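You operate a simulated robot arm through the tools that you are given. There is no shell and no other tool. Be economical: measure what you need, move in short steps, check, and stop when the job is done.

You are at the controls of a simulated robot arm. One attempt, no reset.

JOB
Press the key marked two on key tester two times.

The check looks at the end state, three seconds after you hand in, the way a careful person would. Anything else that was tipped, shoved, dropped, spilled or broken makes it a failure.

ROBOT AND FRAMES
A 7-joint arm with a two-finger parallel gripper on a trunk, on a base that drives. Base frame: it is fixed to the floor where the robot stands at the start and does not move with it; the origin is under the middle of the robot, x ahead of it, y to its left, z up. Units: mm, rad, N and s.
Its first joint turns from -2.897 to 2.897 rad. Places, roughly: key marked two on key tester [500, 0, 800]. Payload 1.57 kg.
Tool frame: the origin (TCP) lies between the finger pads and is the grasp point; the fingertips stand 30 mm ahead of it; z points along the fingers, y is the line along which they close. The gripper opens to 110 mm. The fingers are 24 mm wide and 12 mm thick; the gripper's body (48 by 112 mm) begins 78 mm behind the TCP.
Orientation is told as [roll, pitch, yaw] about the base's x, y, z axes, in that order, counted from this pose: with the fingers straight down and closing along the base's y, the tool's x points along the base's -x, its y along +y and its z along -z.

CONTROLS
- The arm moves only by the tool drive_tool. Its argument "series" is a list of rows, each an object (a shift or turn left out is 0, a gripper value left out holds the last) with "slide": the shift along the base's x, y, z in mm, a list of three; "delta_rot": the turn, a rotation vector about the base's x, y, z in rad, a list of three. In form: [{"slide": [x, y, z], "delta_rot": [rx, ry, rz]}, ...]. A call has 1 to 8 rows; each row shifts and turns the commanded pose from where the row before left it. "jaw" is the gripper command, from -1 (fully open) to 1 (shut), values between in proportion, set as the call begins (left out, the last holds). Each row takes 0.2 s and may step no farther than 50 mm and 0.15 rad from the row before; otherwise, or with a gripper value out of range, the whole call is refused. Where a pose cannot be reached the arm comes as near as it can. A force on the tool above 40 N (or 10 N above the force at the start of the call, whichever is more), or a blocked arm, ends the call early, and 0.2 s more pass. Each finger travels about 45 mm/s and halts on what it meets, pressing with about 33 N; the grip force reading is that of the motor and also rises with nothing between the fingers. The clock runs only during rows and for 0.2 s after the last one: add rows that do not move to give the fingers time. The reply holds the time, the measured pose of the TCP, the force on the tool along the base axes, the opening and the grip force, in the units named above and with some noise.
- Cameras (640 x 400 px; columns grow to the right, rows downward): "scene" is now at [22.4, 141.9, 1553.6]; the picture's right is [-0.14, -0.99, 0.00], its down [-0.67, 0.09, -0.74] and it looks along [0.73, -0.10, -0.67] (base axes); focal length 272 px, centre (320, 200). "wrist" rides on the gripper at [70, 16, -141] in the tool frame; the picture's right is [-0.23, 0.97, 0.00], its down [-0.86, -0.20, -0.48] and it looks along [-0.47, -0.11, 0.88] (tool axes); focal length 222 px, centre (320, 200). There is no depth. A picture from a camera that has moved, and an enlarged one, comes with that camera's place and axes in the base frame and with its lens.
- grab_frame(camera): a new picture of that camera. The clock stands still meanwhile.
- lift_body(by): slides the trunk up (or, below 0, down) by that many mm; the arm and the scene camera ride with it, the base frame stays. It gives what a move gives, with no picture.
- base_move(legs): drives the robot by 1 to 6 legs, each [ahead, turn to the left] in mm and rad, along the robot's own axes; the way and the turn of a leg run together, so that a leg with both is an arc; at most 1500 mm and 3.142 rad a leg. The arm and the cameras ride along, it lands a little off, and it stops where it bumps. It gives what a move gives.
- pan_tilt(pan, tilt): turns the head with the scene camera to pan (to the left, within 2.705 rad either way) and tilt (down, from -0.506 to 1.204), counted from straight ahead of the robot. It gives what a move gives.
- inspect(camera, box): a new picture of the part [left, top, right, bottom] of that camera's present view, enlarged. The clock stands still meanwhile.
- finish_job(): hands the job in; it is judged then, once.

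Work in short steps. Places have to be worked out from the pictures, the camera data and where the tool is seen: move nearer, look again, correct. Check each grasp and each placing, and mend what went wrong. You have 120 turns and 82 pictures in all, those below and enlarged ones among them. Open the gripper and draw the arm clear of the work before you hand the job in, unless the task says otherwise; then end with one line.

The tools are called by a JSON object that holds its "method" and its "body". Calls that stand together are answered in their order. drive_tool: Moves the arm, as the interface text tells. Its arguments: {"type":"object","properties":{"series":{"type":"array"},"jaw":{"type":"number"}},"required":["series"]} The other tools are called the same way: lift_body (by) slides the trunk up or down; base_move (legs) drives the base; pan_tilt (pan, tilt) turns the head that bears the scene camera; grab_frame (camera) takes a picture; inspect (camera, box) takes an enlarged picture of a part of a camera's view; finish_job () hands the job in.

At the start:

```text
clock: 0.0
tcp_pos: [458.3, 5.9, 1181.5]
tool_rot: [-0.001, -0.001, 0.0]
wrist_force: [0.0, 0.9, -0.9]
width: 110.0
grip_force: 0.0
trunk travel left (down, up): [-485.0, 105.0]
robot x, y, heading: [-0.8, 3.6, -0.003]
head pan, tilt: [-0.14, 0.738]
```

scene: 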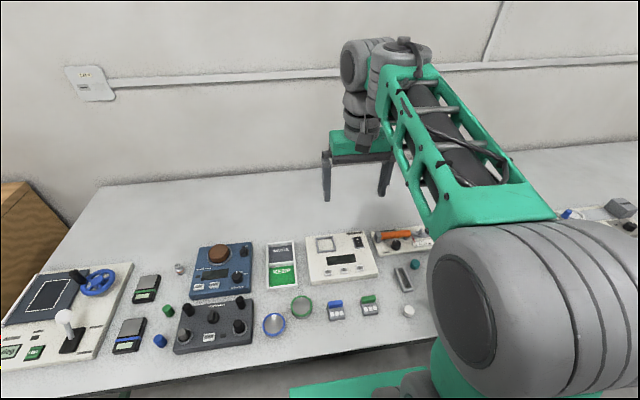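
wrist: 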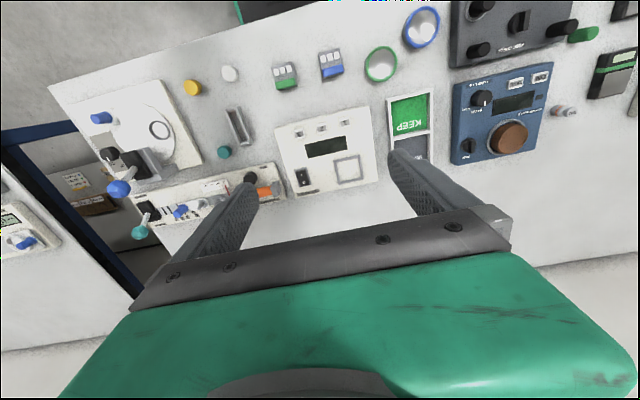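

The white device near the middle with a display and three keys looks like the key tester. I enlarge it in both views to read the markings.

{"method": "inspect", "body": {"camera": "wrist", "box": [260, 95, 400, 195]}}

{"method": "inspect", "body": {"camera": "scene", "box": [290, 220, 450, 320]}}

```text
4.00 times, centred on (330, 145) of wrist
camera zoom: at [387.9, 22.3, 1323.0], right [0.23, 0.97, 0.0], down [0.86, -0.2, 0.48], along [0.47, -0.11, -0.88], focal length 888 px, centre (280, 420)
```

zoom: 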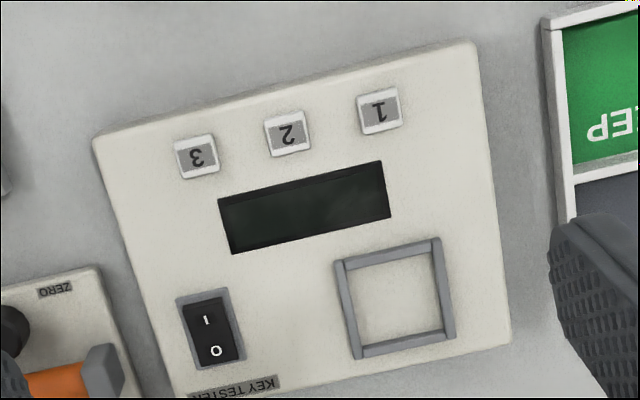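

```text
4.00 times, centred on (370, 270) of scene
camera zoom: at [22.4, 141.9, 1553.6], right [-0.14, -0.99, 0.0], down [-0.67, 0.09, -0.74], along [0.73, -0.1, -0.67], focal length 1089 px, centre (120, -80)
```

zoom: 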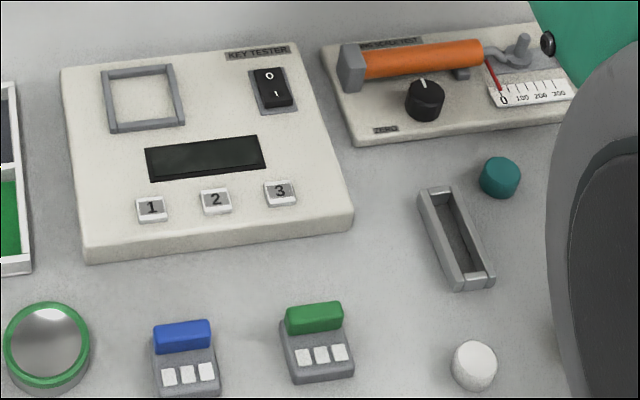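

Key two appears to be near x≈476, y≈6. The display is dark, so the rocker may be off. I close the fingers and come down closer to look.

{"method": "drive_tool", "body": {"series": [{"slide": [-10, 0, -45]}, {"slide": [-10, 0, -45]}, {"slide": [-10, 0, -45]}, {"slide": [-10, 0, -45]}, {"slide": [-10, 0, 0]}, {}, {}], "jaw": 1}}

{"method": "grab_frame", "body": {"camera": "wrist"}}

{"method": "grab_frame", "body": {"camera": "scene"}}

```text
clock: 1.6
tcp_pos: [404.1, 3.9, 982.1]
tool_rot: [0.001, 0.052, -0.006]
wrist_force: [-0.2, 0.4, 1.2]
width: 0.0
grip_force: 17.9
trunk travel left (down, up): [-485.0, 105.0]
robot x, y, heading: [1.6, -0.3, 0.0]
head pan, tilt: [-0.14, 0.738]
```

```text
77 pictures are left
camera wrist: at [342.7, 20.6, 1128.3], right [0.23, 0.97, -0.01], down [0.88, -0.2, 0.43], along [0.42, -0.11, -0.9], focal length 222 px, centre (320, 200)
```

wrist: 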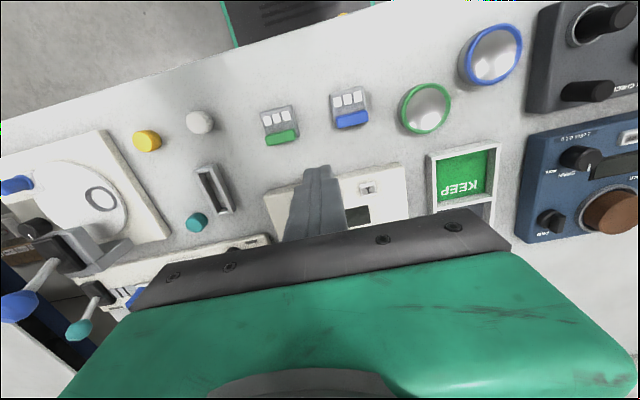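

```text
76 pictures are left
camera scene: at [22.3, 141.9, 1554.8], right [-0.14, -0.99, 0.0], down [-0.67, 0.09, -0.74], along [0.73, -0.1, -0.67], focal length 272 px, centre (320, 200)
```

scene: 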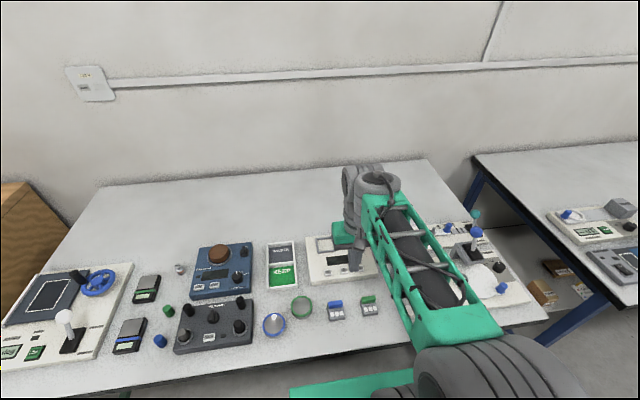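

The closed fingers hide key two. I shift sideways and a little back to get an unobstructed close view.

{"method": "drive_tool", "body": {"series": [{"slide": [-20, 40, 0]}, {"slide": [-20, 40, 0]}, {"slide": [0, 20, 0]}, {}]}}

{"method": "grab_frame", "body": {"camera": "wrist"}}

{"method": "inspect", "body": {"camera": "scene", "box": [290, 220, 390, 300]}}

```text
clock: 2.3
tcp_pos: [375.8, 28.7, 987.8]
tool_rot: [-0.007, 0.027, -0.18]
wrist_force: [0.4, -0.2, -0.1]
width: 0.2
grip_force: 21.2
trunk travel left (down, up): [-485.0, 105.0]
robot x, y, heading: [3.0, -0.8, -0.007]
head pan, tilt: [-0.14, 0.738]
stopped in row 3: the arm was blocked; the commanded pose is now the measured one
```

```text
75 pictures are left
camera wrist: at [314.2, 57.7, 1131.7], right [0.4, 0.92, -0.01], down [0.82, -0.35, 0.46], along [0.42, -0.19, -0.89], focal length 222 px, centre (320, 200)
```

wrist: 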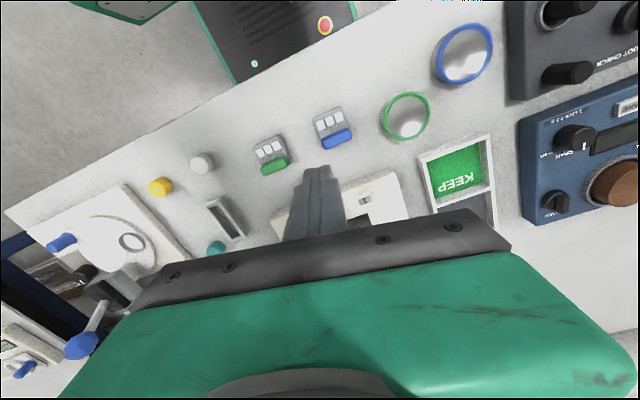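

```text
5.00 times, centred on (340, 260) of scene
camera zoom: at [23.1, 141.9, 1550.6], right [-0.14, -0.99, 0.0], down [-0.67, 0.09, -0.74], along [0.73, -0.1, -0.67], focal length 1362 px, centre (220, -100)
```

zoom: 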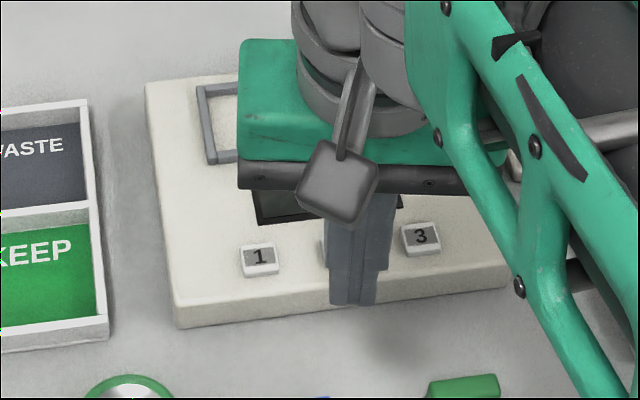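

The arm blocked here, being folded close in. I lift, straighten the yaw and move forward and to the left so that the tester's switch, display and keys are clear.

{"method": "drive_tool", "body": {"series": [{"slide": [20, 10, 40], "delta_rot": [0, 0, 0.06]}, {"slide": [20, 20, 40], "delta_rot": [0, 0, 0.06]}, {"slide": [20, 40, 30], "delta_rot": [0, 0, 0.06]}, {"slide": [0, 45, 0]}, {"slide": [0, 45, 0]}, {}]}}

{"method": "grab_frame", "body": {"camera": "wrist"}}

{"method": "inspect", "body": {"camera": "scene", "box": [300, 225, 380, 290]}}

```text
refused: row 3 steps farther than a row can; nothing moved
```

```text
73 pictures are left
camera wrist: at [314.2, 57.7, 1131.7], right [0.4, 0.92, -0.01], down [0.82, -0.35, 0.46], along [0.42, -0.19, -0.89], focal length 222 px, centre (320, 200)
```

wrist: 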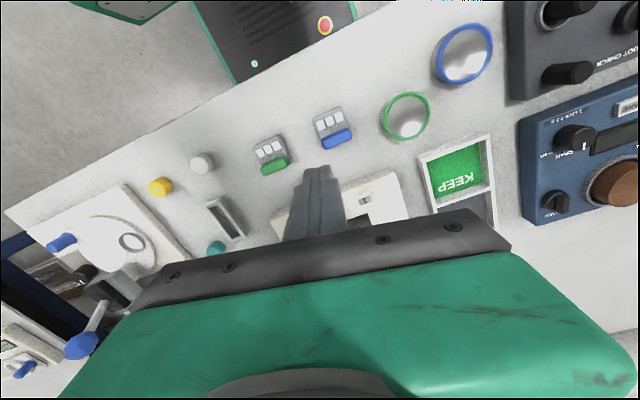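

```text
6.15 times, centred on (340, 258) of scene
camera zoom: at [23.1, 141.9, 1550.6], right [-0.14, -0.99, 0.0], down [-0.67, 0.09, -0.74], along [0.73, -0.1, -0.67], focal length 1676 px, centre (197, -154)
```

zoom: 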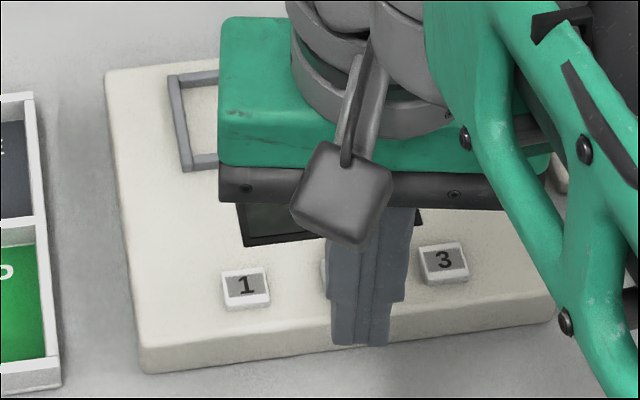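

That call was refused because a row was too long. I repeat it with shorter steps.

{"method": "drive_tool", "body": {"series": [{"slide": [15, 0, 40], "delta_rot": [0, 0, 0.06]}, {"slide": [15, 10, 40], "delta_rot": [0, 0, 0.06]}, {"slide": [15, 30, 30], "delta_rot": [0, 0, 0.06]}, {"slide": [15, 40, 0]}, {"slide": [10, 40, 0]}, {"slide": [0, 40, 0]}, {}]}}

{"method": "grab_frame", "body": {"camera": "wrist"}}

{"method": "grab_frame", "body": {"camera": "scene"}}

```text
clock: 3.9
tcp_pos: [448.6, 190.5, 1102.6]
tool_rot: [-0.006, 0.019, -0.001]
wrist_force: [0.7, -0.2, 0.3]
width: 0.0
grip_force: 20.9
trunk travel left (down, up): [-485.0, 105.0]
robot x, y, heading: [-1.2, 0.4, -0.005]
head pan, tilt: [-0.14, 0.738]
```

```text
71 pictures are left
camera wrist: at [381.1, 208.4, 1245.9], right [0.23, 0.97, -0.01], down [0.86, -0.2, 0.46], along [0.45, -0.11, -0.89], focal length 222 px, centre (320, 200)
```

wrist: 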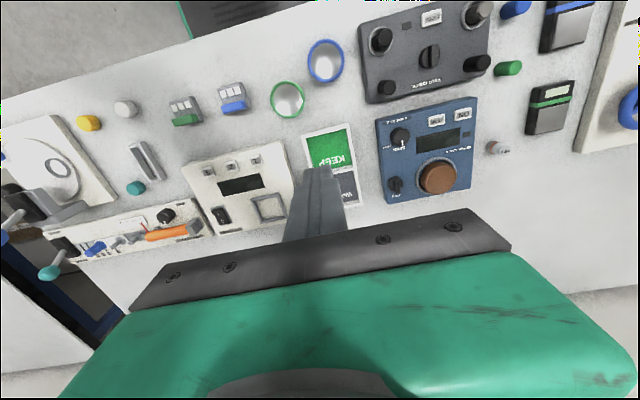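

```text
70 pictures are left
camera scene: at [22.4, 142.1, 1553.6], right [-0.14, -0.99, 0.0], down [-0.67, 0.09, -0.74], along [0.73, -0.1, -0.67], focal length 272 px, centre (320, 200)
```

scene: 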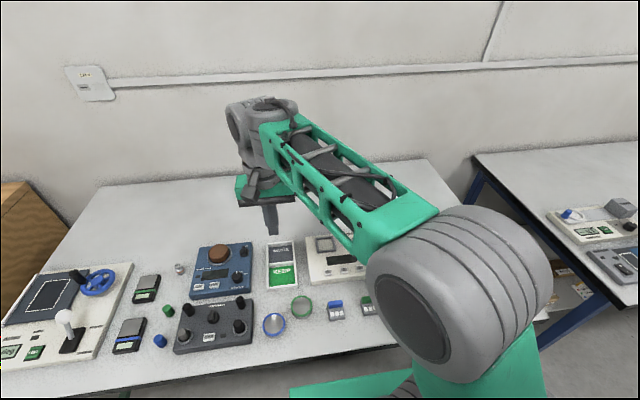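

Good clear wrist view. I enlarge the tester and its switch.

{"method": "inspect", "body": {"camera": "wrist", "box": [175, 140, 303, 240]}}

{"method": "inspect", "body": {"camera": "wrist", "box": [205, 195, 245, 230]}}

```text
4.00 times, centred on (239, 190) of wrist
camera zoom: at [381.1, 208.4, 1245.9], right [0.23, 0.97, -0.01], down [0.86, -0.2, 0.46], along [0.45, -0.11, -0.89], focal length 888 px, centre (644, 240)
```

zoom: 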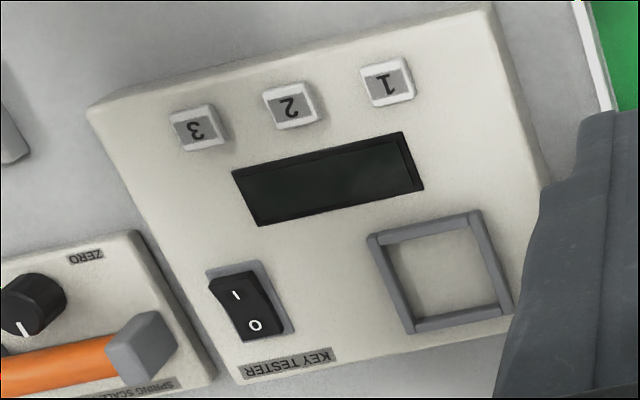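

```text
11.43 times, centred on (225, 212) of wrist
camera zoom: at [381.1, 208.4, 1245.9], right [0.23, 0.97, -0.01], down [0.86, -0.2, 0.46], along [0.45, -0.11, -0.89], focal length 2538 px, centre (1406, 57)
```

zoom: 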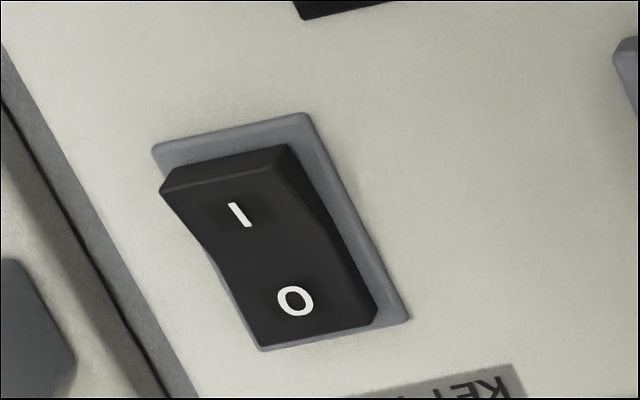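

The rocker is at O (its I end is raised) and the display is dark, so the tester has to be switched on first. I place the I end near (559, -63) and key two near (477, 5), with tops at z≈845. I now move above the I end.

{"method": "drive_tool", "body": {"series": [{"slide": [18, -42, -10]}, {"slide": [18, -42, -10]}, {"slide": [18, -42, -10]}, {"slide": [18, -42, -10]}, {"slide": [18, -42, -10]}, {"slide": [18, -43, -10]}, {}, {}]}}

{"method": "drive_tool", "body": {"series": [{"slide": [0, 0, -40]}, {"slide": [0, 0, -40]}, {"slide": [0, 0, -30]}, {}, {}]}}

{"method": "grab_frame", "body": {"camera": "wrist"}}

{"method": "grab_frame", "body": {"camera": "scene"}}

```text
clock: 5.7
tcp_pos: [553.2, -62.1, 1044.8]
tool_rot: [-0.006, 0.018, -0.002]
wrist_force: [0.3, 0.2, 0.0]
width: 0.2
grip_force: 21.6
trunk travel left (down, up): [-485.0, 105.0]
robot x, y, heading: [2.7, 2.0, -0.0]
head pan, tilt: [-0.14, 0.738]
```

```text
clock: 6.9
tcp_pos: [553.6, -62.8, 931.2]
tool_rot: [-0.006, 0.02, -0.002]
wrist_force: [0.6, 0.4, 0.7]
width: 0.0
grip_force: 21.4
trunk travel left (down, up): [-485.0, 105.0]
robot x, y, heading: [0.8, -1.3, 0.0]
head pan, tilt: [-0.14, 0.738]
```

```text
67 pictures are left
camera wrist: at [486.8, -46.1, 1074.8], right [0.23, 0.97, -0.01], down [0.86, -0.2, 0.46], along [0.45, -0.11, -0.89], focal length 222 px, centre (320, 200)
```

wrist: 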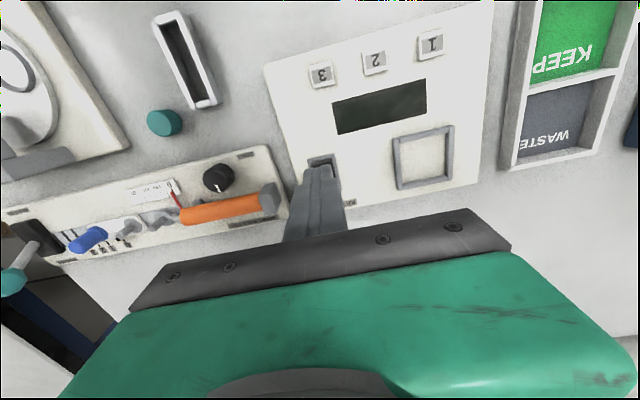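

```text
66 pictures are left
camera scene: at [22.4, 141.8, 1553.6], right [-0.14, -0.99, 0.0], down [-0.67, 0.09, -0.74], along [0.73, -0.1, -0.67], focal length 272 px, centre (320, 200)
```

scene: 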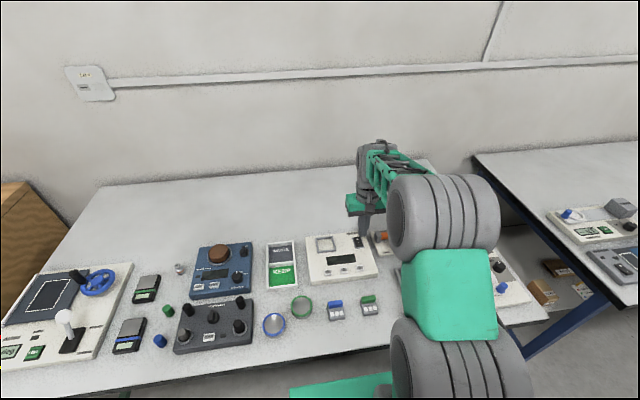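

The tool is near the switch. I enlarge both views to check the alignment.

{"method": "inspect", "body": {"camera": "wrist", "box": [270, 130, 366, 205]}}

{"method": "inspect", "body": {"camera": "scene", "box": [320, 215, 390, 260]}}

```text
5.33 times, centred on (318, 168) of wrist
camera zoom: at [486.8, -46.1, 1074.8], right [0.23, 0.97, -0.01], down [0.86, -0.2, 0.46], along [0.45, -0.11, -0.89], focal length 1185 px, centre (331, 373)
```

zoom: 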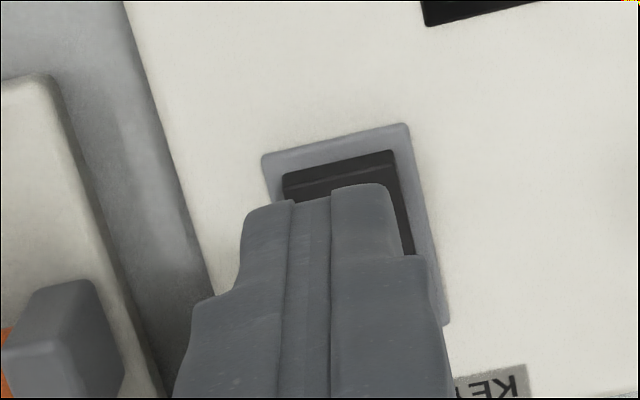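

```text
8.89 times, centred on (355, 238) of scene
camera zoom: at [22.4, 141.8, 1553.6], right [-0.14, -0.99, 0.0], down [-0.67, 0.09, -0.74], along [0.73, -0.1, -0.67], focal length 2420 px, centre (9, -133)
```

zoom: 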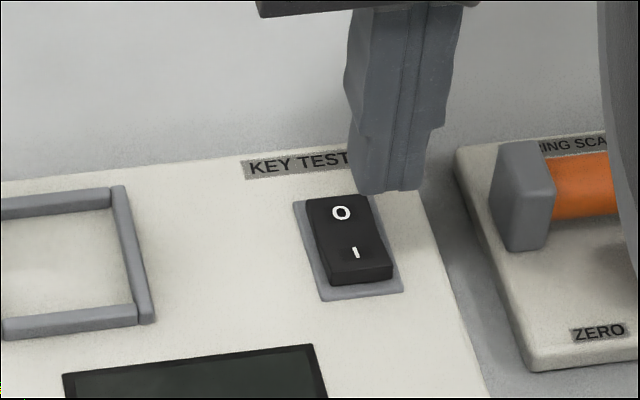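

The finger lines up in y, and the raised I edge is at x≈555. I shift +6 mm in x and come down to just above it.

{"method": "drive_tool", "body": {"series": [{"slide": [6, 0, -10]}, {"slide": [0, 0, -15]}, {"slide": [0, 0, -5]}, {}]}}

{"method": "inspect", "body": {"camera": "scene", "box": [320, 215, 390, 260]}}

{"method": "inspect", "body": {"camera": "wrist", "box": [270, 130, 366, 205]}}

```text
clock: 7.9
tcp_pos: [560.4, -64.5, 903.8]
tool_rot: [-0.005, 0.022, -0.002]
wrist_force: [0.8, 0.1, -0.7]
width: 0.0
grip_force: 20.6
trunk travel left (down, up): [-485.0, 105.0]
robot x, y, heading: [0.3, -5.0, -0.001]
head pan, tilt: [-0.14, 0.738]
```

```text
8.89 times, centred on (355, 238) of scene
camera zoom: at [22.5, 141.8, 1553.6], right [-0.14, -0.99, 0.0], down [-0.67, 0.09, -0.74], along [0.73, -0.1, -0.67], focal length 2420 px, centre (9, -133)
```

zoom: 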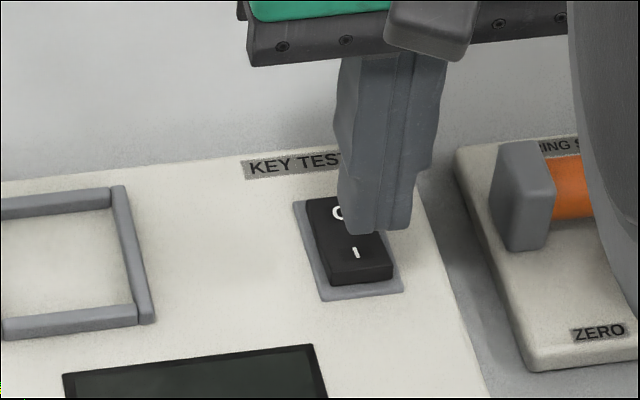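

```text
5.33 times, centred on (318, 168) of wrist
camera zoom: at [492.9, -46.6, 1046.0], right [0.23, 0.97, -0.01], down [0.86, -0.2, 0.46], along [0.45, -0.11, -0.89], focal length 1185 px, centre (331, 373)
```

zoom: 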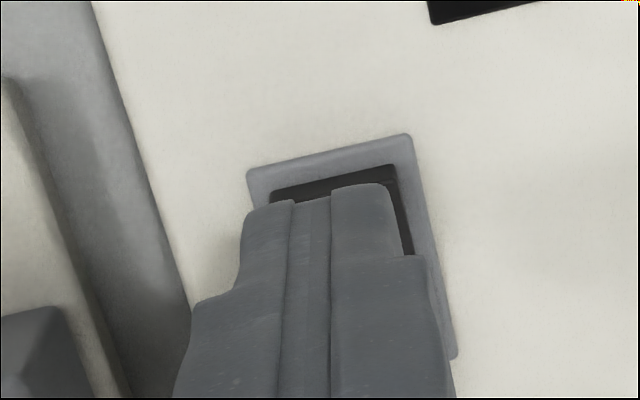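

The finger should sit slightly nearer the I edge and a little to the left, so I shift by x -6 and y +3. Then I come down in small steps until contact.

{"method": "drive_tool", "body": {"series": [{"slide": [-6, 3, -5]}, {"slide": [0, 0, -5]}, {"slide": [0, 0, -4]}, {"slide": [0, 0, -2]}, {"slide": [0, 0, -2]}, {}]}}

{"method": "inspect", "body": {"camera": "scene", "box": [320, 215, 390, 260]}}

```text
clock: 9.3
tcp_pos: [553.7, -61.9, 884.2]
tool_rot: [-0.005, 0.021, -0.001]
wrist_force: [0.5, 0.0, 0.4]
width: 0.0
grip_force: 20.6
trunk travel left (down, up): [-485.0, 105.0]
robot x, y, heading: [1.7, 1.0, 0.003]
head pan, tilt: [-0.14, 0.738]
```

```text
8.89 times, centred on (355, 238) of scene
camera zoom: at [22.5, 141.8, 1553.6], right [-0.14, -0.99, 0.0], down [-0.67, 0.09, -0.74], along [0.73, -0.1, -0.67], focal length 2420 px, centre (9, -133)
```

zoom: 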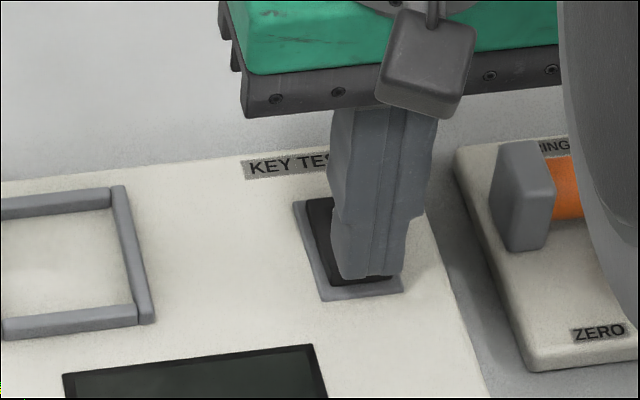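

No contact yet, with the tip at z≈854. I shift 2 mm left and continue down in 2 mm steps.

{"method": "drive_tool", "body": {"series": [{"slide": [1, 2, -2]}, {"slide": [0, 0, -2]}, {"slide": [0, 0, -2]}, {}]}}

{"method": "inspect", "body": {"camera": "scene", "box": [320, 215, 390, 260]}}

```text
clock: 10.3
tcp_pos: [555.4, -60.2, 878.7]
tool_rot: [-0.005, 0.019, -0.001]
wrist_force: [-0.2, 0.4, 0.5]
width: 0.0
grip_force: 21.3
trunk travel left (down, up): [-485.0, 105.0]
robot x, y, heading: [1.7, -0.4, 0.002]
head pan, tilt: [-0.14, 0.738]
```

```text
8.89 times, centred on (355, 238) of scene
camera zoom: at [22.5, 141.8, 1553.6], right [-0.14, -0.99, 0.0], down [-0.67, 0.09, -0.74], along [0.73, -0.1, -0.67], focal length 2420 px, centre (9, -133)
```

zoom: 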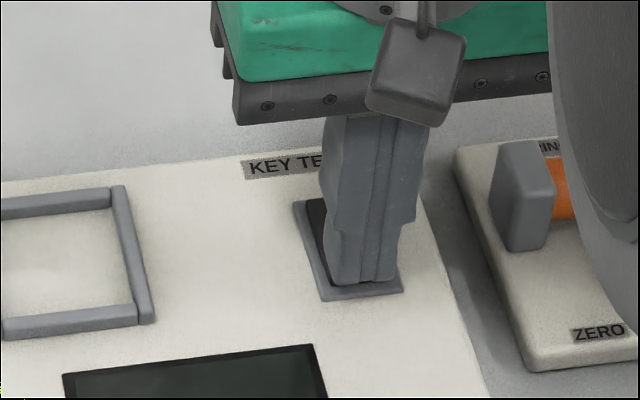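

Still no contact, with the tip at z≈849. Both views put the raised edge near x≈557, z≈846, so I shift +6 in x and go on down.

{"method": "drive_tool", "body": {"series": [{"slide": [6, 0, 0]}, {"slide": [0, 0, -2]}, {"slide": [0, 0, -2]}, {"slide": [0, 0, -2]}, {}]}}

{"method": "inspect", "body": {"camera": "scene", "box": [320, 215, 390, 260]}}

```text
clock: 11.5
tcp_pos: [560.9, -58.8, 873.1]
tool_rot: [-0.005, 0.02, -0.001]
wrist_force: [0.2, 0.7, 0.1]
width: 0.0
grip_force: 21.4
trunk travel left (down, up): [-485.0, 105.0]
robot x, y, heading: [1.0, 2.5, 0.0]
head pan, tilt: [-0.14, 0.738]
```

```text
8.89 times, centred on (355, 238) of scene
camera zoom: at [22.5, 141.8, 1553.6], right [-0.14, -0.99, 0.0], down [-0.67, 0.09, -0.74], along [0.73, -0.1, -0.67], focal length 2420 px, centre (9, -133)
```

zoom: 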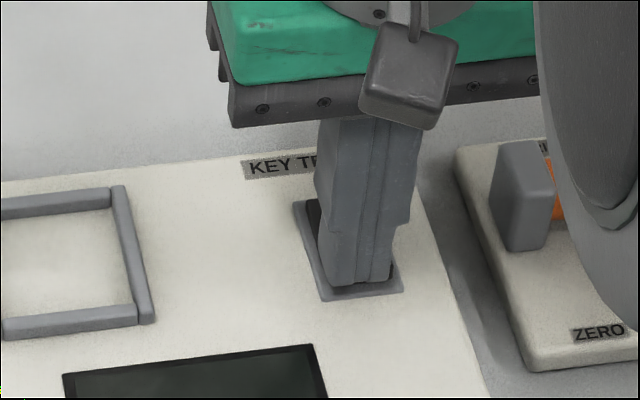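

No contact at tip z≈843. I check the wrist view for the remaining gap.

{"method": "inspect", "body": {"camera": "wrist", "box": [270, 130, 366, 205]}}

```text
5.33 times, centred on (318, 168) of wrist
camera zoom: at [494.2, -42.6, 1015.7], right [0.23, 0.97, -0.01], down [0.86, -0.2, 0.46], along [0.45, -0.11, -0.89], focal length 1185 px, centre (331, 373)
```

zoom: 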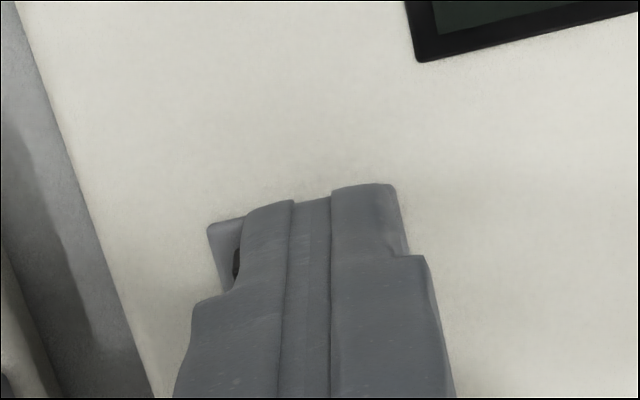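

The finger is slightly too near and a little too far left. I shift by x +4 and y -2, then keep going down to contact.

{"method": "drive_tool", "body": {"series": [{"slide": [4, -2, 0]}, {"slide": [0, 0, -2]}, {"slide": [0, 0, -2]}, {"slide": [0, 0, -1.5]}, {}]}}

{"method": "inspect", "body": {"camera": "scene", "box": [320, 215, 390, 260]}}

```text
clock: 12.7
tcp_pos: [564.7, -60.9, 869.3]
tool_rot: [-0.006, 0.017, -0.001]
wrist_force: [-4.8, 0.8, 12.5]
width: 0.3
grip_force: 21.3
trunk travel left (down, up): [-485.0, 105.0]
robot x, y, heading: [-1.9, -0.0, -0.003]
head pan, tilt: [-0.14, 0.738]
```

```text
8.89 times, centred on (355, 238) of scene
camera zoom: at [20.8, 142.0, 1553.8], right [-0.14, -0.99, 0.0], down [-0.67, 0.09, -0.74], along [0.73, -0.1, -0.67], focal length 2420 px, centre (9, -133)
```

zoom: 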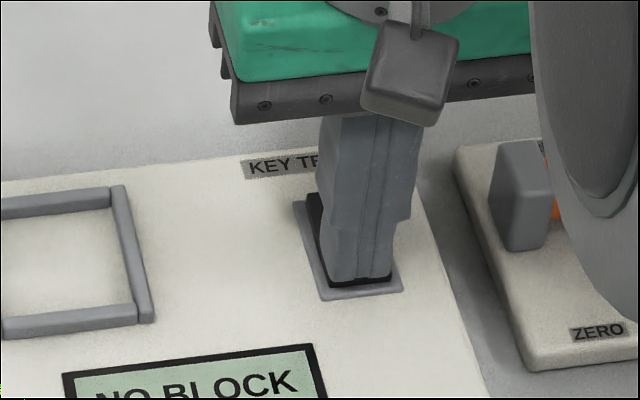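

The tester is on and the display says "NO BLOCK". I lift straight up and read the whole display.

{"method": "drive_tool", "body": {"series": [{"slide": [0, 0, 10]}, {"slide": [0, 0, 40]}, {"slide": [0, 0, 45]}, {"slide": [0, 0, 45]}, {"slide": [0, 0, 40]}, {}]}}

{"method": "inspect", "body": {"camera": "scene", "box": [300, 225, 400, 290]}}

{"method": "grab_frame", "body": {"camera": "wrist"}}

{"method": "grab_frame", "body": {"camera": "scene"}}

```text
clock: 14.1
tcp_pos: [564.8, -63.0, 1047.6]
tool_rot: [-0.005, 0.022, -0.001]
wrist_force: [0.5, 1.1, 0.0]
width: 0.0
grip_force: 21.0
trunk travel left (down, up): [-485.0, 105.0]
robot x, y, heading: [-3.4, -2.8, 0.002]
head pan, tilt: [-0.14, 0.738]
```

```text
6.15 times, centred on (350, 258) of scene
camera zoom: at [22.3, 141.9, 1553.6], right [-0.14, -0.99, 0.0], down [-0.67, 0.09, -0.74], along [0.73, -0.1, -0.67], focal length 1676 px, centre (135, -154)
```

zoom: 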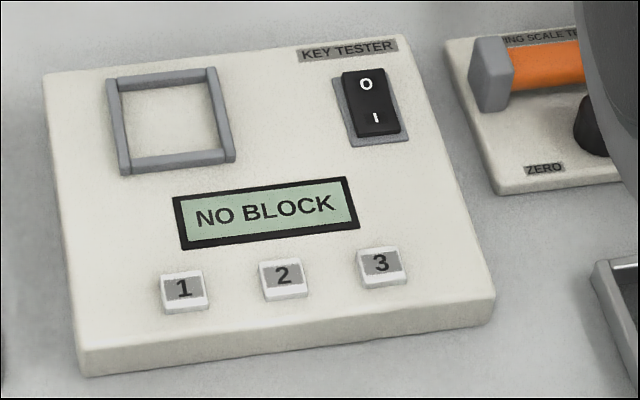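

```text
55 pictures are left
camera wrist: at [498.0, -44.5, 1191.6], right [0.23, 0.97, -0.01], down [0.86, -0.2, 0.46], along [0.45, -0.11, -0.89], focal length 222 px, centre (320, 200)
```

wrist: 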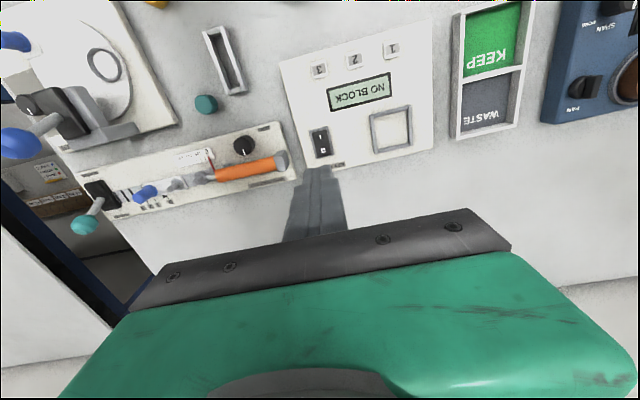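

```text
54 pictures are left
camera scene: at [22.3, 141.9, 1553.6], right [-0.14, -0.99, 0.0], down [-0.67, 0.09, -0.74], along [0.73, -0.1, -0.67], focal length 272 px, centre (320, 200)
```

scene: 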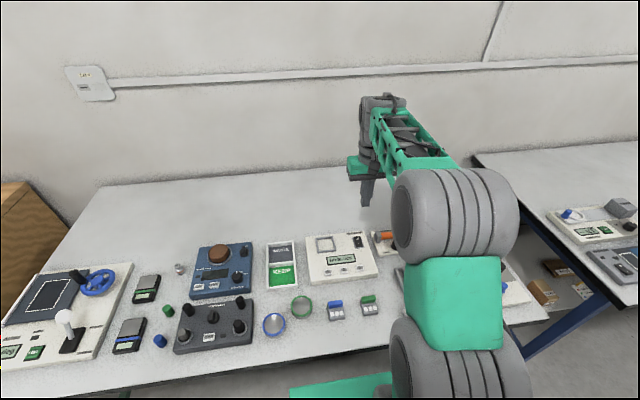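

The tester's status is "NO BLOCK". The job only asks for two presses of key two, so I won't move any block unless the tester needs one. While I'm here I look at the keyed objects, then move above key two.

{"method": "inspect", "body": {"camera": "scene", "box": [315, 285, 395, 335]}}

{"method": "drive_tool", "body": {"series": [{"slide": [-20, 18, -20]}, {"slide": [-20, 18, -30]}, {"slide": [-20, 18, -30]}, {"slide": [-26, 14, -30]}, {}, {}]}}

{"method": "inspect", "body": {"camera": "wrist", "box": [240, 100, 400, 220]}}

{"method": "inspect", "body": {"camera": "scene", "box": [300, 225, 400, 290]}}

```text
8.00 times, centred on (355, 310) of scene
camera zoom: at [22.3, 141.9, 1553.6], right [-0.14, -0.99, 0.0], down [-0.67, 0.09, -0.74], along [0.73, -0.1, -0.67], focal length 2178 px, centre (40, -680)
```

zoom: 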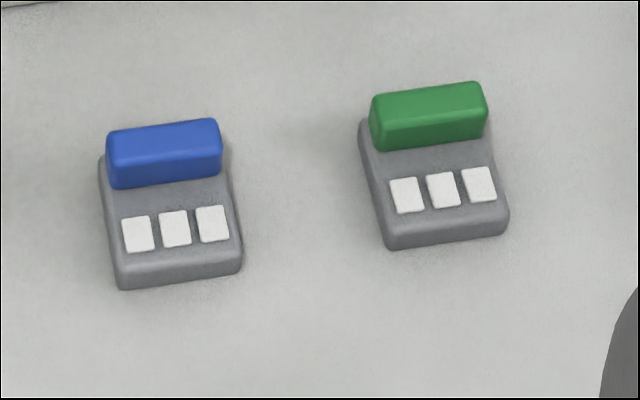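

```text
clock: 15.5
tcp_pos: [480.0, 4.0, 938.1]
tool_rot: [-0.006, 0.019, -0.002]
wrist_force: [0.0, -0.2, 0.0]
width: 0.0
grip_force: 21.5
trunk travel left (down, up): [-485.0, 105.0]
robot x, y, heading: [-1.7, -0.2, -0.003]
head pan, tilt: [-0.14, 0.738]
```

```text
3.33 times, centred on (320, 160) of wrist
camera zoom: at [413.5, 22.3, 1081.4], right [0.23, 0.97, -0.01], down [0.86, -0.2, 0.46], along [0.45, -0.11, -0.89], focal length 740 px, centre (320, 333)
```

zoom: 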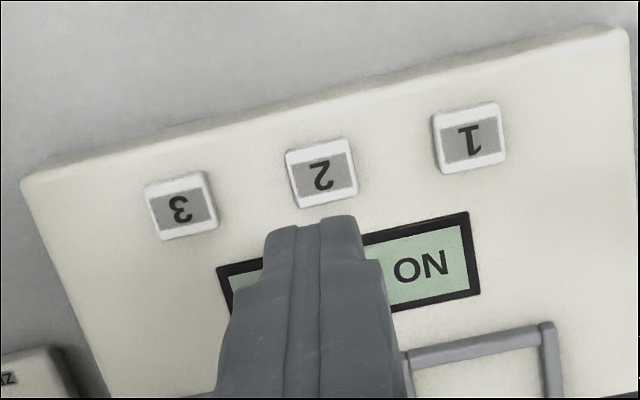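

```text
6.15 times, centred on (350, 258) of scene
camera zoom: at [22.5, 141.8, 1553.6], right [-0.14, -0.99, 0.0], down [-0.67, 0.09, -0.74], along [0.73, -0.1, -0.67], focal length 1676 px, centre (135, -154)
```

zoom: 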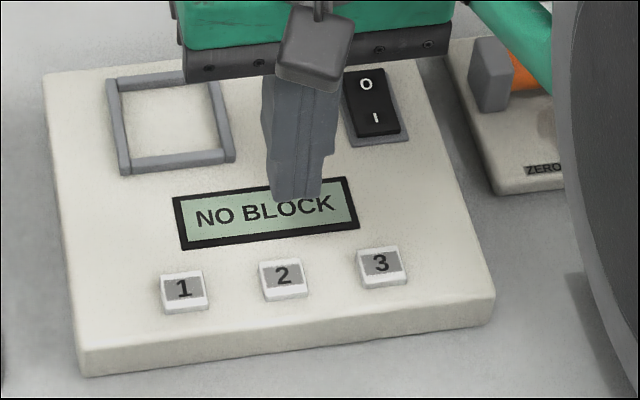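

Key two's centre works out at about (477, 5), with its top near z≈840. I shift by -3 and +1 and come down to just above it.

{"method": "drive_tool", "body": {"series": [{"slide": [-3, 1, -20]}, {"slide": [0, 0, -20]}, {"slide": [0, 0, -10]}, {"slide": [0, 0, -5]}, {}]}}

{"method": "inspect", "body": {"camera": "wrist", "box": [240, 100, 400, 220]}}

{"method": "inspect", "body": {"camera": "scene", "box": [310, 245, 380, 290]}}

```text
clock: 16.7
tcp_pos: [476.2, 5.3, 882.1]
tool_rot: [-0.005, 0.022, -0.002]
wrist_force: [0.0, -0.1, 0.9]
width: 0.0
grip_force: 21.2
trunk travel left (down, up): [-485.0, 105.0]
robot x, y, heading: [2.0, -5.5, -0.003]
head pan, tilt: [-0.14, 0.738]
```

```text
3.33 times, centred on (320, 160) of wrist
camera zoom: at [409.3, 22.0, 1025.2], right [0.23, 0.97, -0.01], down [0.86, -0.2, 0.46], along [0.45, -0.11, -0.89], focal length 740 px, centre (320, 333)
```

zoom: 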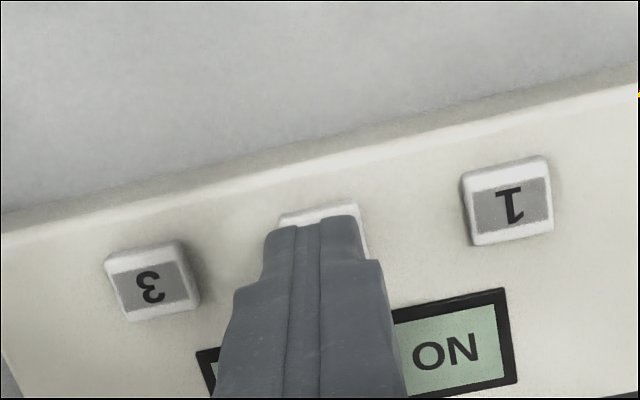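

```text
8.89 times, centred on (345, 268) of scene
camera zoom: at [22.5, 141.9, 1553.6], right [-0.14, -0.99, 0.0], down [-0.67, 0.09, -0.74], along [0.73, -0.1, -0.67], focal length 2420 px, centre (98, -400)
```

zoom: 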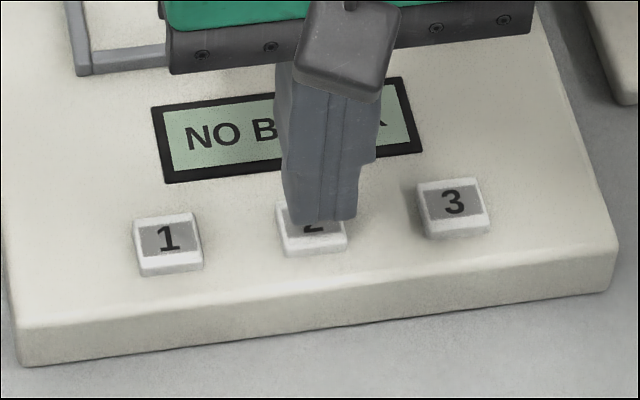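

The alignment is good apart from about 2 mm in y. I approach to just about contact.

{"method": "drive_tool", "body": {"series": [{"slide": [0, 2, -4]}, {"slide": [0, 0, -3]}, {"slide": [0, 0, -2]}, {}]}}

{"method": "inspect", "body": {"camera": "scene", "box": [310, 245, 380, 290]}}

```text
clock: 17.7
tcp_pos: [475.7, 7.6, 873.5]
tool_rot: [-0.004, 0.022, -0.001]
wrist_force: [0.4, -0.7, 0.9]
width: 0.0
grip_force: 20.7
trunk travel left (down, up): [-485.0, 105.0]
robot x, y, heading: [0.8, -1.4, 0.002]
head pan, tilt: [-0.14, 0.738]
```

```text
8.89 times, centred on (345, 268) of scene
camera zoom: at [22.4, 141.9, 1553.6], right [-0.14, -0.99, 0.0], down [-0.67, 0.09, -0.74], along [0.73, -0.1, -0.67], focal length 2420 px, centre (98, -400)
```

zoom: 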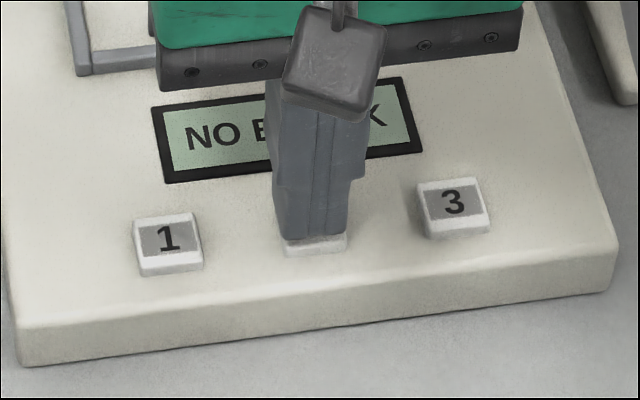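

It sits over key two with no contact yet. I go down in 1 mm steps.

{"method": "drive_tool", "body": {"series": [{"slide": [0, -1, -1]}, {"slide": [0, 0, -1]}, {"slide": [0, 0, -1]}, {}]}}

{"method": "inspect", "body": {"camera": "scene", "box": [310, 245, 380, 290]}}

```text
clock: 18.7
tcp_pos: [476.3, 7.2, 870.2]
tool_rot: [-0.005, 0.022, -0.003]
wrist_force: [0.2, 0.0, -0.6]
width: 0.2
grip_force: 21.5
trunk travel left (down, up): [-485.0, 105.0]
robot x, y, heading: [-1.3, -1.0, 0.006]
head pan, tilt: [-0.14, 0.738]
```

```text
8.89 times, centred on (345, 268) of scene
camera zoom: at [22.4, 141.9, 1553.6], right [-0.14, -0.99, 0.0], down [-0.67, 0.09, -0.74], along [0.73, -0.1, -0.67], focal length 2420 px, centre (98, -400)
```

zoom: 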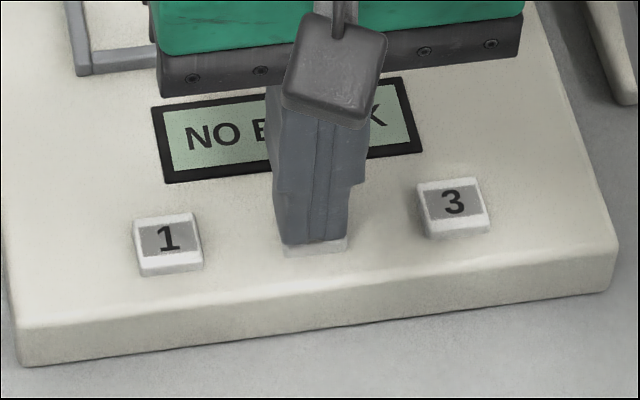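

Still no force, with the tip at z≈840. I continue in 1 mm steps.

{"method": "drive_tool", "body": {"series": [{"slide": [0, 0, -1]}, {"slide": [0, 0, -1]}, {"slide": [0, 0, -1]}, {}]}}

{"method": "inspect", "body": {"camera": "scene", "box": [310, 245, 380, 290]}}

```text
clock: 19.7
tcp_pos: [475.9, 7.0, 867.2]
tool_rot: [-0.007, 0.022, -0.002]
wrist_force: [-0.5, -0.7, 0.1]
width: 0.3
grip_force: 21.0
trunk travel left (down, up): [-485.0, 105.0]
robot x, y, heading: [2.1, -1.6, -0.001]
head pan, tilt: [-0.14, 0.738]
```

```text
8.89 times, centred on (345, 268) of scene
camera zoom: at [22.4, 141.9, 1553.6], right [-0.14, -0.99, 0.0], down [-0.67, 0.09, -0.74], along [0.73, -0.1, -0.67], focal length 2420 px, centre (98, -400)
```

zoom: 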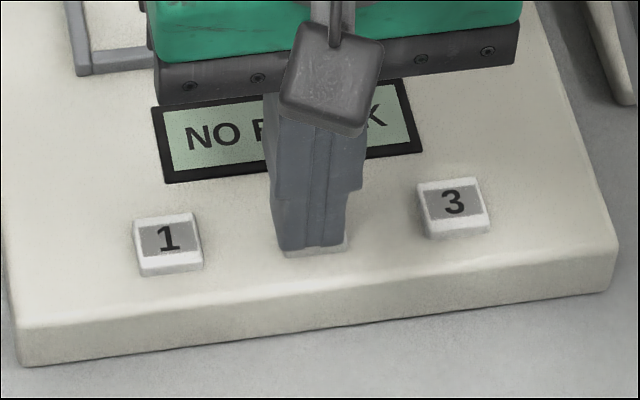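

The near edge of the tip is coming over the key's near edge, so I shift +2 in x and carry on down.

{"method": "drive_tool", "body": {"series": [{"slide": [2, 0, -1]}, {"slide": [0, 0, -1]}, {"slide": [0, 0, -1]}, {}]}}

{"method": "inspect", "body": {"camera": "scene", "box": [310, 245, 380, 290]}}

```text
clock: 20.7
tcp_pos: [479.2, 8.0, 864.6]
tool_rot: [-0.005, 0.02, 0.0]
wrist_force: [0.5, 0.2, 1.2]
width: 0.2
grip_force: 21.4
trunk travel left (down, up): [-485.0, 105.0]
robot x, y, heading: [-1.9, -0.4, -0.001]
head pan, tilt: [-0.14, 0.738]
```

```text
8.89 times, centred on (345, 268) of scene
camera zoom: at [22.3, 142.0, 1553.6], right [-0.14, -0.99, 0.0], down [-0.67, 0.09, -0.74], along [0.73, -0.1, -0.67], focal length 2420 px, centre (98, -400)
```

zoom: 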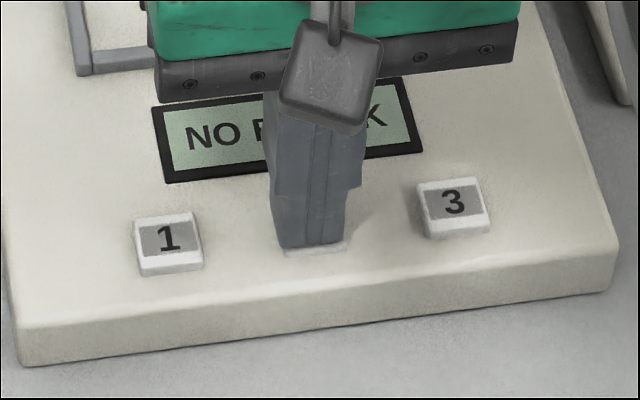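

Force is about 1 N and the contact shadow has closed up, so the tip is about at the key. I press on in 1 mm steps.

{"method": "drive_tool", "body": {"series": [{"slide": [0, 0, -1]}, {"slide": [0, 0, -1]}, {}]}}

{"method": "inspect", "body": {"camera": "scene", "box": [310, 245, 380, 290]}}

```text
clock: 21.5
tcp_pos: [478.7, 8.1, 863.5]
tool_rot: [-0.004, 0.018, -0.004]
wrist_force: [1.4, 0.8, 1.8]
width: 0.0
grip_force: 21.6
trunk travel left (down, up): [-485.0, 105.0]
robot x, y, heading: [0.9, 0.3, -0.002]
head pan, tilt: [-0.14, 0.738]
```

```text
8.89 times, centred on (345, 268) of scene
camera zoom: at [22.5, 141.9, 1553.6], right [-0.14, -0.99, 0.0], down [-0.67, 0.09, -0.74], along [0.73, -0.1, -0.67], focal length 2420 px, centre (98, -400)
```

zoom: 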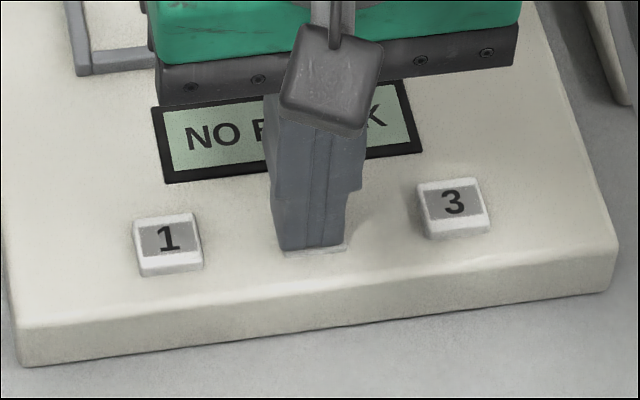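

The force is rising gently. I press further until there's a firm stop.

{"method": "drive_tool", "body": {"series": [{"slide": [0, 0, -1]}, {"slide": [0, 0, -1]}, {}]}}

{"method": "inspect", "body": {"camera": "scene", "box": [310, 245, 380, 290]}}

```text
clock: 22.3
tcp_pos: [478.4, 8.6, 862.8]
tool_rot: [-0.006, 0.017, -0.004]
wrist_force: [3.0, -1.5, 12.0]
width: 0.1
grip_force: 21.1
trunk travel left (down, up): [-485.0, 105.0]
robot x, y, heading: [3.7, -2.3, 0.001]
head pan, tilt: [-0.14, 0.738]
```

```text
8.89 times, centred on (345, 268) of scene
camera zoom: at [22.0, 141.6, 1553.7], right [-0.14, -0.99, 0.0], down [-0.67, 0.09, -0.74], along [0.73, -0.1, -0.67], focal length 2420 px, centre (98, -400)
```

zoom: 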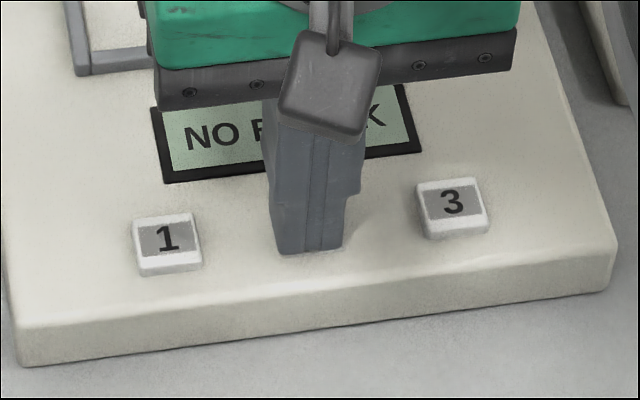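

It is firmly bottomed at 12 N. I release straight up and read the display.

{"method": "drive_tool", "body": {"series": [{"slide": [0, 0, 10]}, {"slide": [0, 0, 10]}, {}]}}

{"method": "inspect", "body": {"camera": "scene", "box": [310, 245, 380, 290]}}

{"method": "inspect", "body": {"camera": "wrist", "box": [240, 100, 400, 220]}}

```text
clock: 23.1
tcp_pos: [477.5, 6.0, 881.0]
tool_rot: [-0.006, 0.021, -0.003]
wrist_force: [-1.0, -0.1, -1.3]
width: 0.2
grip_force: 21.1
trunk travel left (down, up): [-485.0, 105.0]
robot x, y, heading: [-0.2, 2.3, 0.001]
head pan, tilt: [-0.14, 0.738]
```

```text
8.89 times, centred on (345, 268) of scene
camera zoom: at [22.4, 141.8, 1553.6], right [-0.14, -0.99, 0.0], down [-0.67, 0.09, -0.74], along [0.73, -0.1, -0.67], focal length 2420 px, centre (98, -400)
```

zoom: 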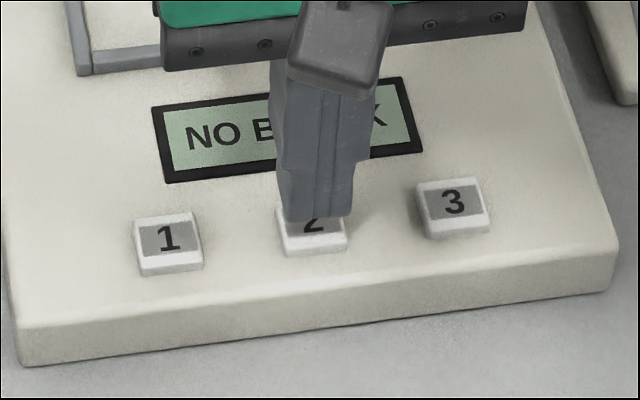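

```text
3.33 times, centred on (320, 160) of wrist
camera zoom: at [411.5, 23.4, 1023.9], right [0.23, 0.97, -0.01], down [0.86, -0.2, 0.46], along [0.45, -0.11, -0.89], focal length 740 px, centre (320, 333)
```

zoom: 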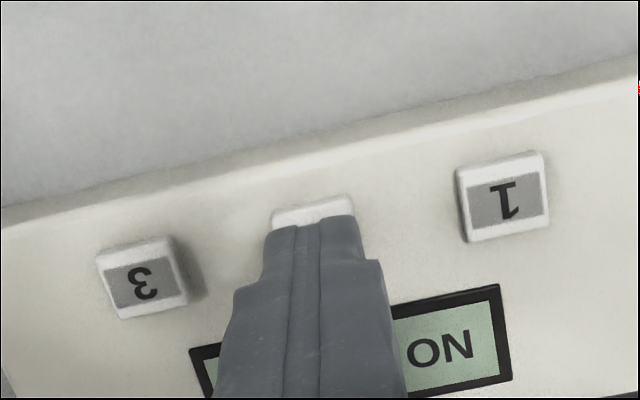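

Key two went fully down and sprang back. The display still only reports that no block is seated. I make the second press the same way.

{"method": "drive_tool", "body": {"series": [{"slide": [0, 0, -10]}, {"slide": [0, 0, -5]}, {"slide": [0, 0, -2]}, {"slide": [0, 0, -1.5]}, {"slide": [0, 0, -1.5]}, {}]}}

{"method": "inspect", "body": {"camera": "scene", "box": [310, 245, 380, 290]}}

```text
clock: 24.5
tcp_pos: [477.5, 8.0, 861.3]
tool_rot: [-0.006, 0.017, -0.003]
wrist_force: [-1.7, -3.9, 9.9]
width: 0.1
grip_force: 21.6
trunk travel left (down, up): [-485.0, 105.0]
robot x, y, heading: [4.1, -3.1, -0.002]
head pan, tilt: [-0.14, 0.738]
```

```text
8.89 times, centred on (345, 268) of scene
camera zoom: at [21.6, 141.5, 1553.8], right [-0.14, -0.99, 0.0], down [-0.67, 0.09, -0.74], along [0.73, -0.1, -0.67], focal length 2420 px, centre (98, -400)
```

zoom: 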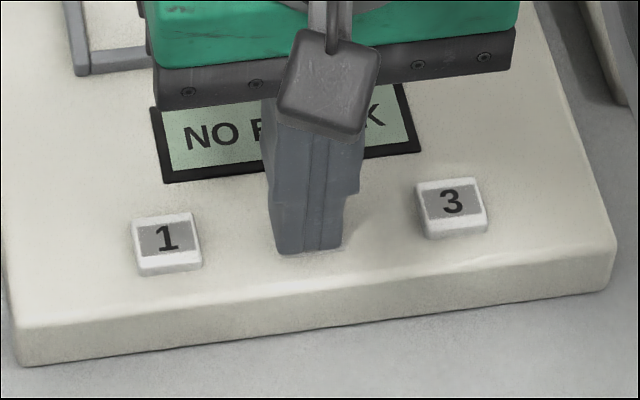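

The second press has bottomed the same way, at about 10 N. I lift well clear and open the gripper up there.

{"method": "drive_tool", "body": {"series": [{"slide": [0, 0, 15]}, {"slide": [0, 0, 45]}, {"slide": [0, 0, 45]}, {"slide": [0, 0, 45]}, {"slide": [0, 0, 45]}, {"slide": [0, 40, 20]}, {"slide": [0, 45, 0]}, {"slide": [0, 45, 0]}]}}

{"method": "drive_tool", "body": {"series": [{"slide": [0, 40, 0]}, {"slide": [0, 30, 0]}, {}, {}, {}, {}, {}], "jaw": -1}}

{"method": "grab_frame", "body": {"camera": "scene"}}

{"method": "inspect", "body": {"camera": "wrist", "box": [175, 140, 303, 240]}}

```text
clock: 26.3
tcp_pos: [477.8, 139.8, 1072.4]
tool_rot: [-0.007, 0.02, -0.001]
wrist_force: [-0.2, -0.7, -0.2]
width: 0.0
grip_force: 21.5
trunk travel left (down, up): [-485.0, 105.0]
robot x, y, heading: [2.8, 2.4, -0.003]
head pan, tilt: [-0.14, 0.738]
```

```text
clock: 27.9
tcp_pos: [478.8, 209.5, 1075.8]
tool_rot: [-0.005, 0.02, -0.001]
wrist_force: [-0.1, 0.4, 1.1]
width: 110.0
grip_force: 0.0
trunk travel left (down, up): [-485.0, 105.0]
robot x, y, heading: [0.1, -3.8, -0.0]
head pan, tilt: [-0.14, 0.738]
```

```text
39 pictures are left
camera scene: at [22.4, 141.9, 1553.6], right [-0.14, -0.99, 0.0], down [-0.67, 0.09, -0.74], along [0.73, -0.1, -0.67], focal length 272 px, centre (320, 200)
```

scene: 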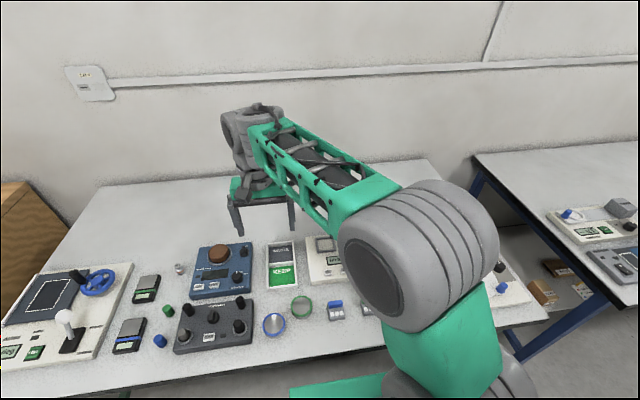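

```text
4.00 times, centred on (239, 190) of wrist
camera zoom: at [411.6, 226.5, 1219.0], right [0.23, 0.97, -0.01], down [0.86, -0.2, 0.46], along [0.45, -0.11, -0.89], focal length 888 px, centre (644, 240)
```

zoom: 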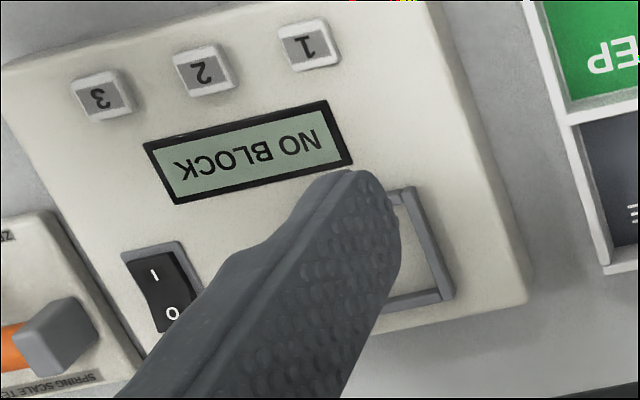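

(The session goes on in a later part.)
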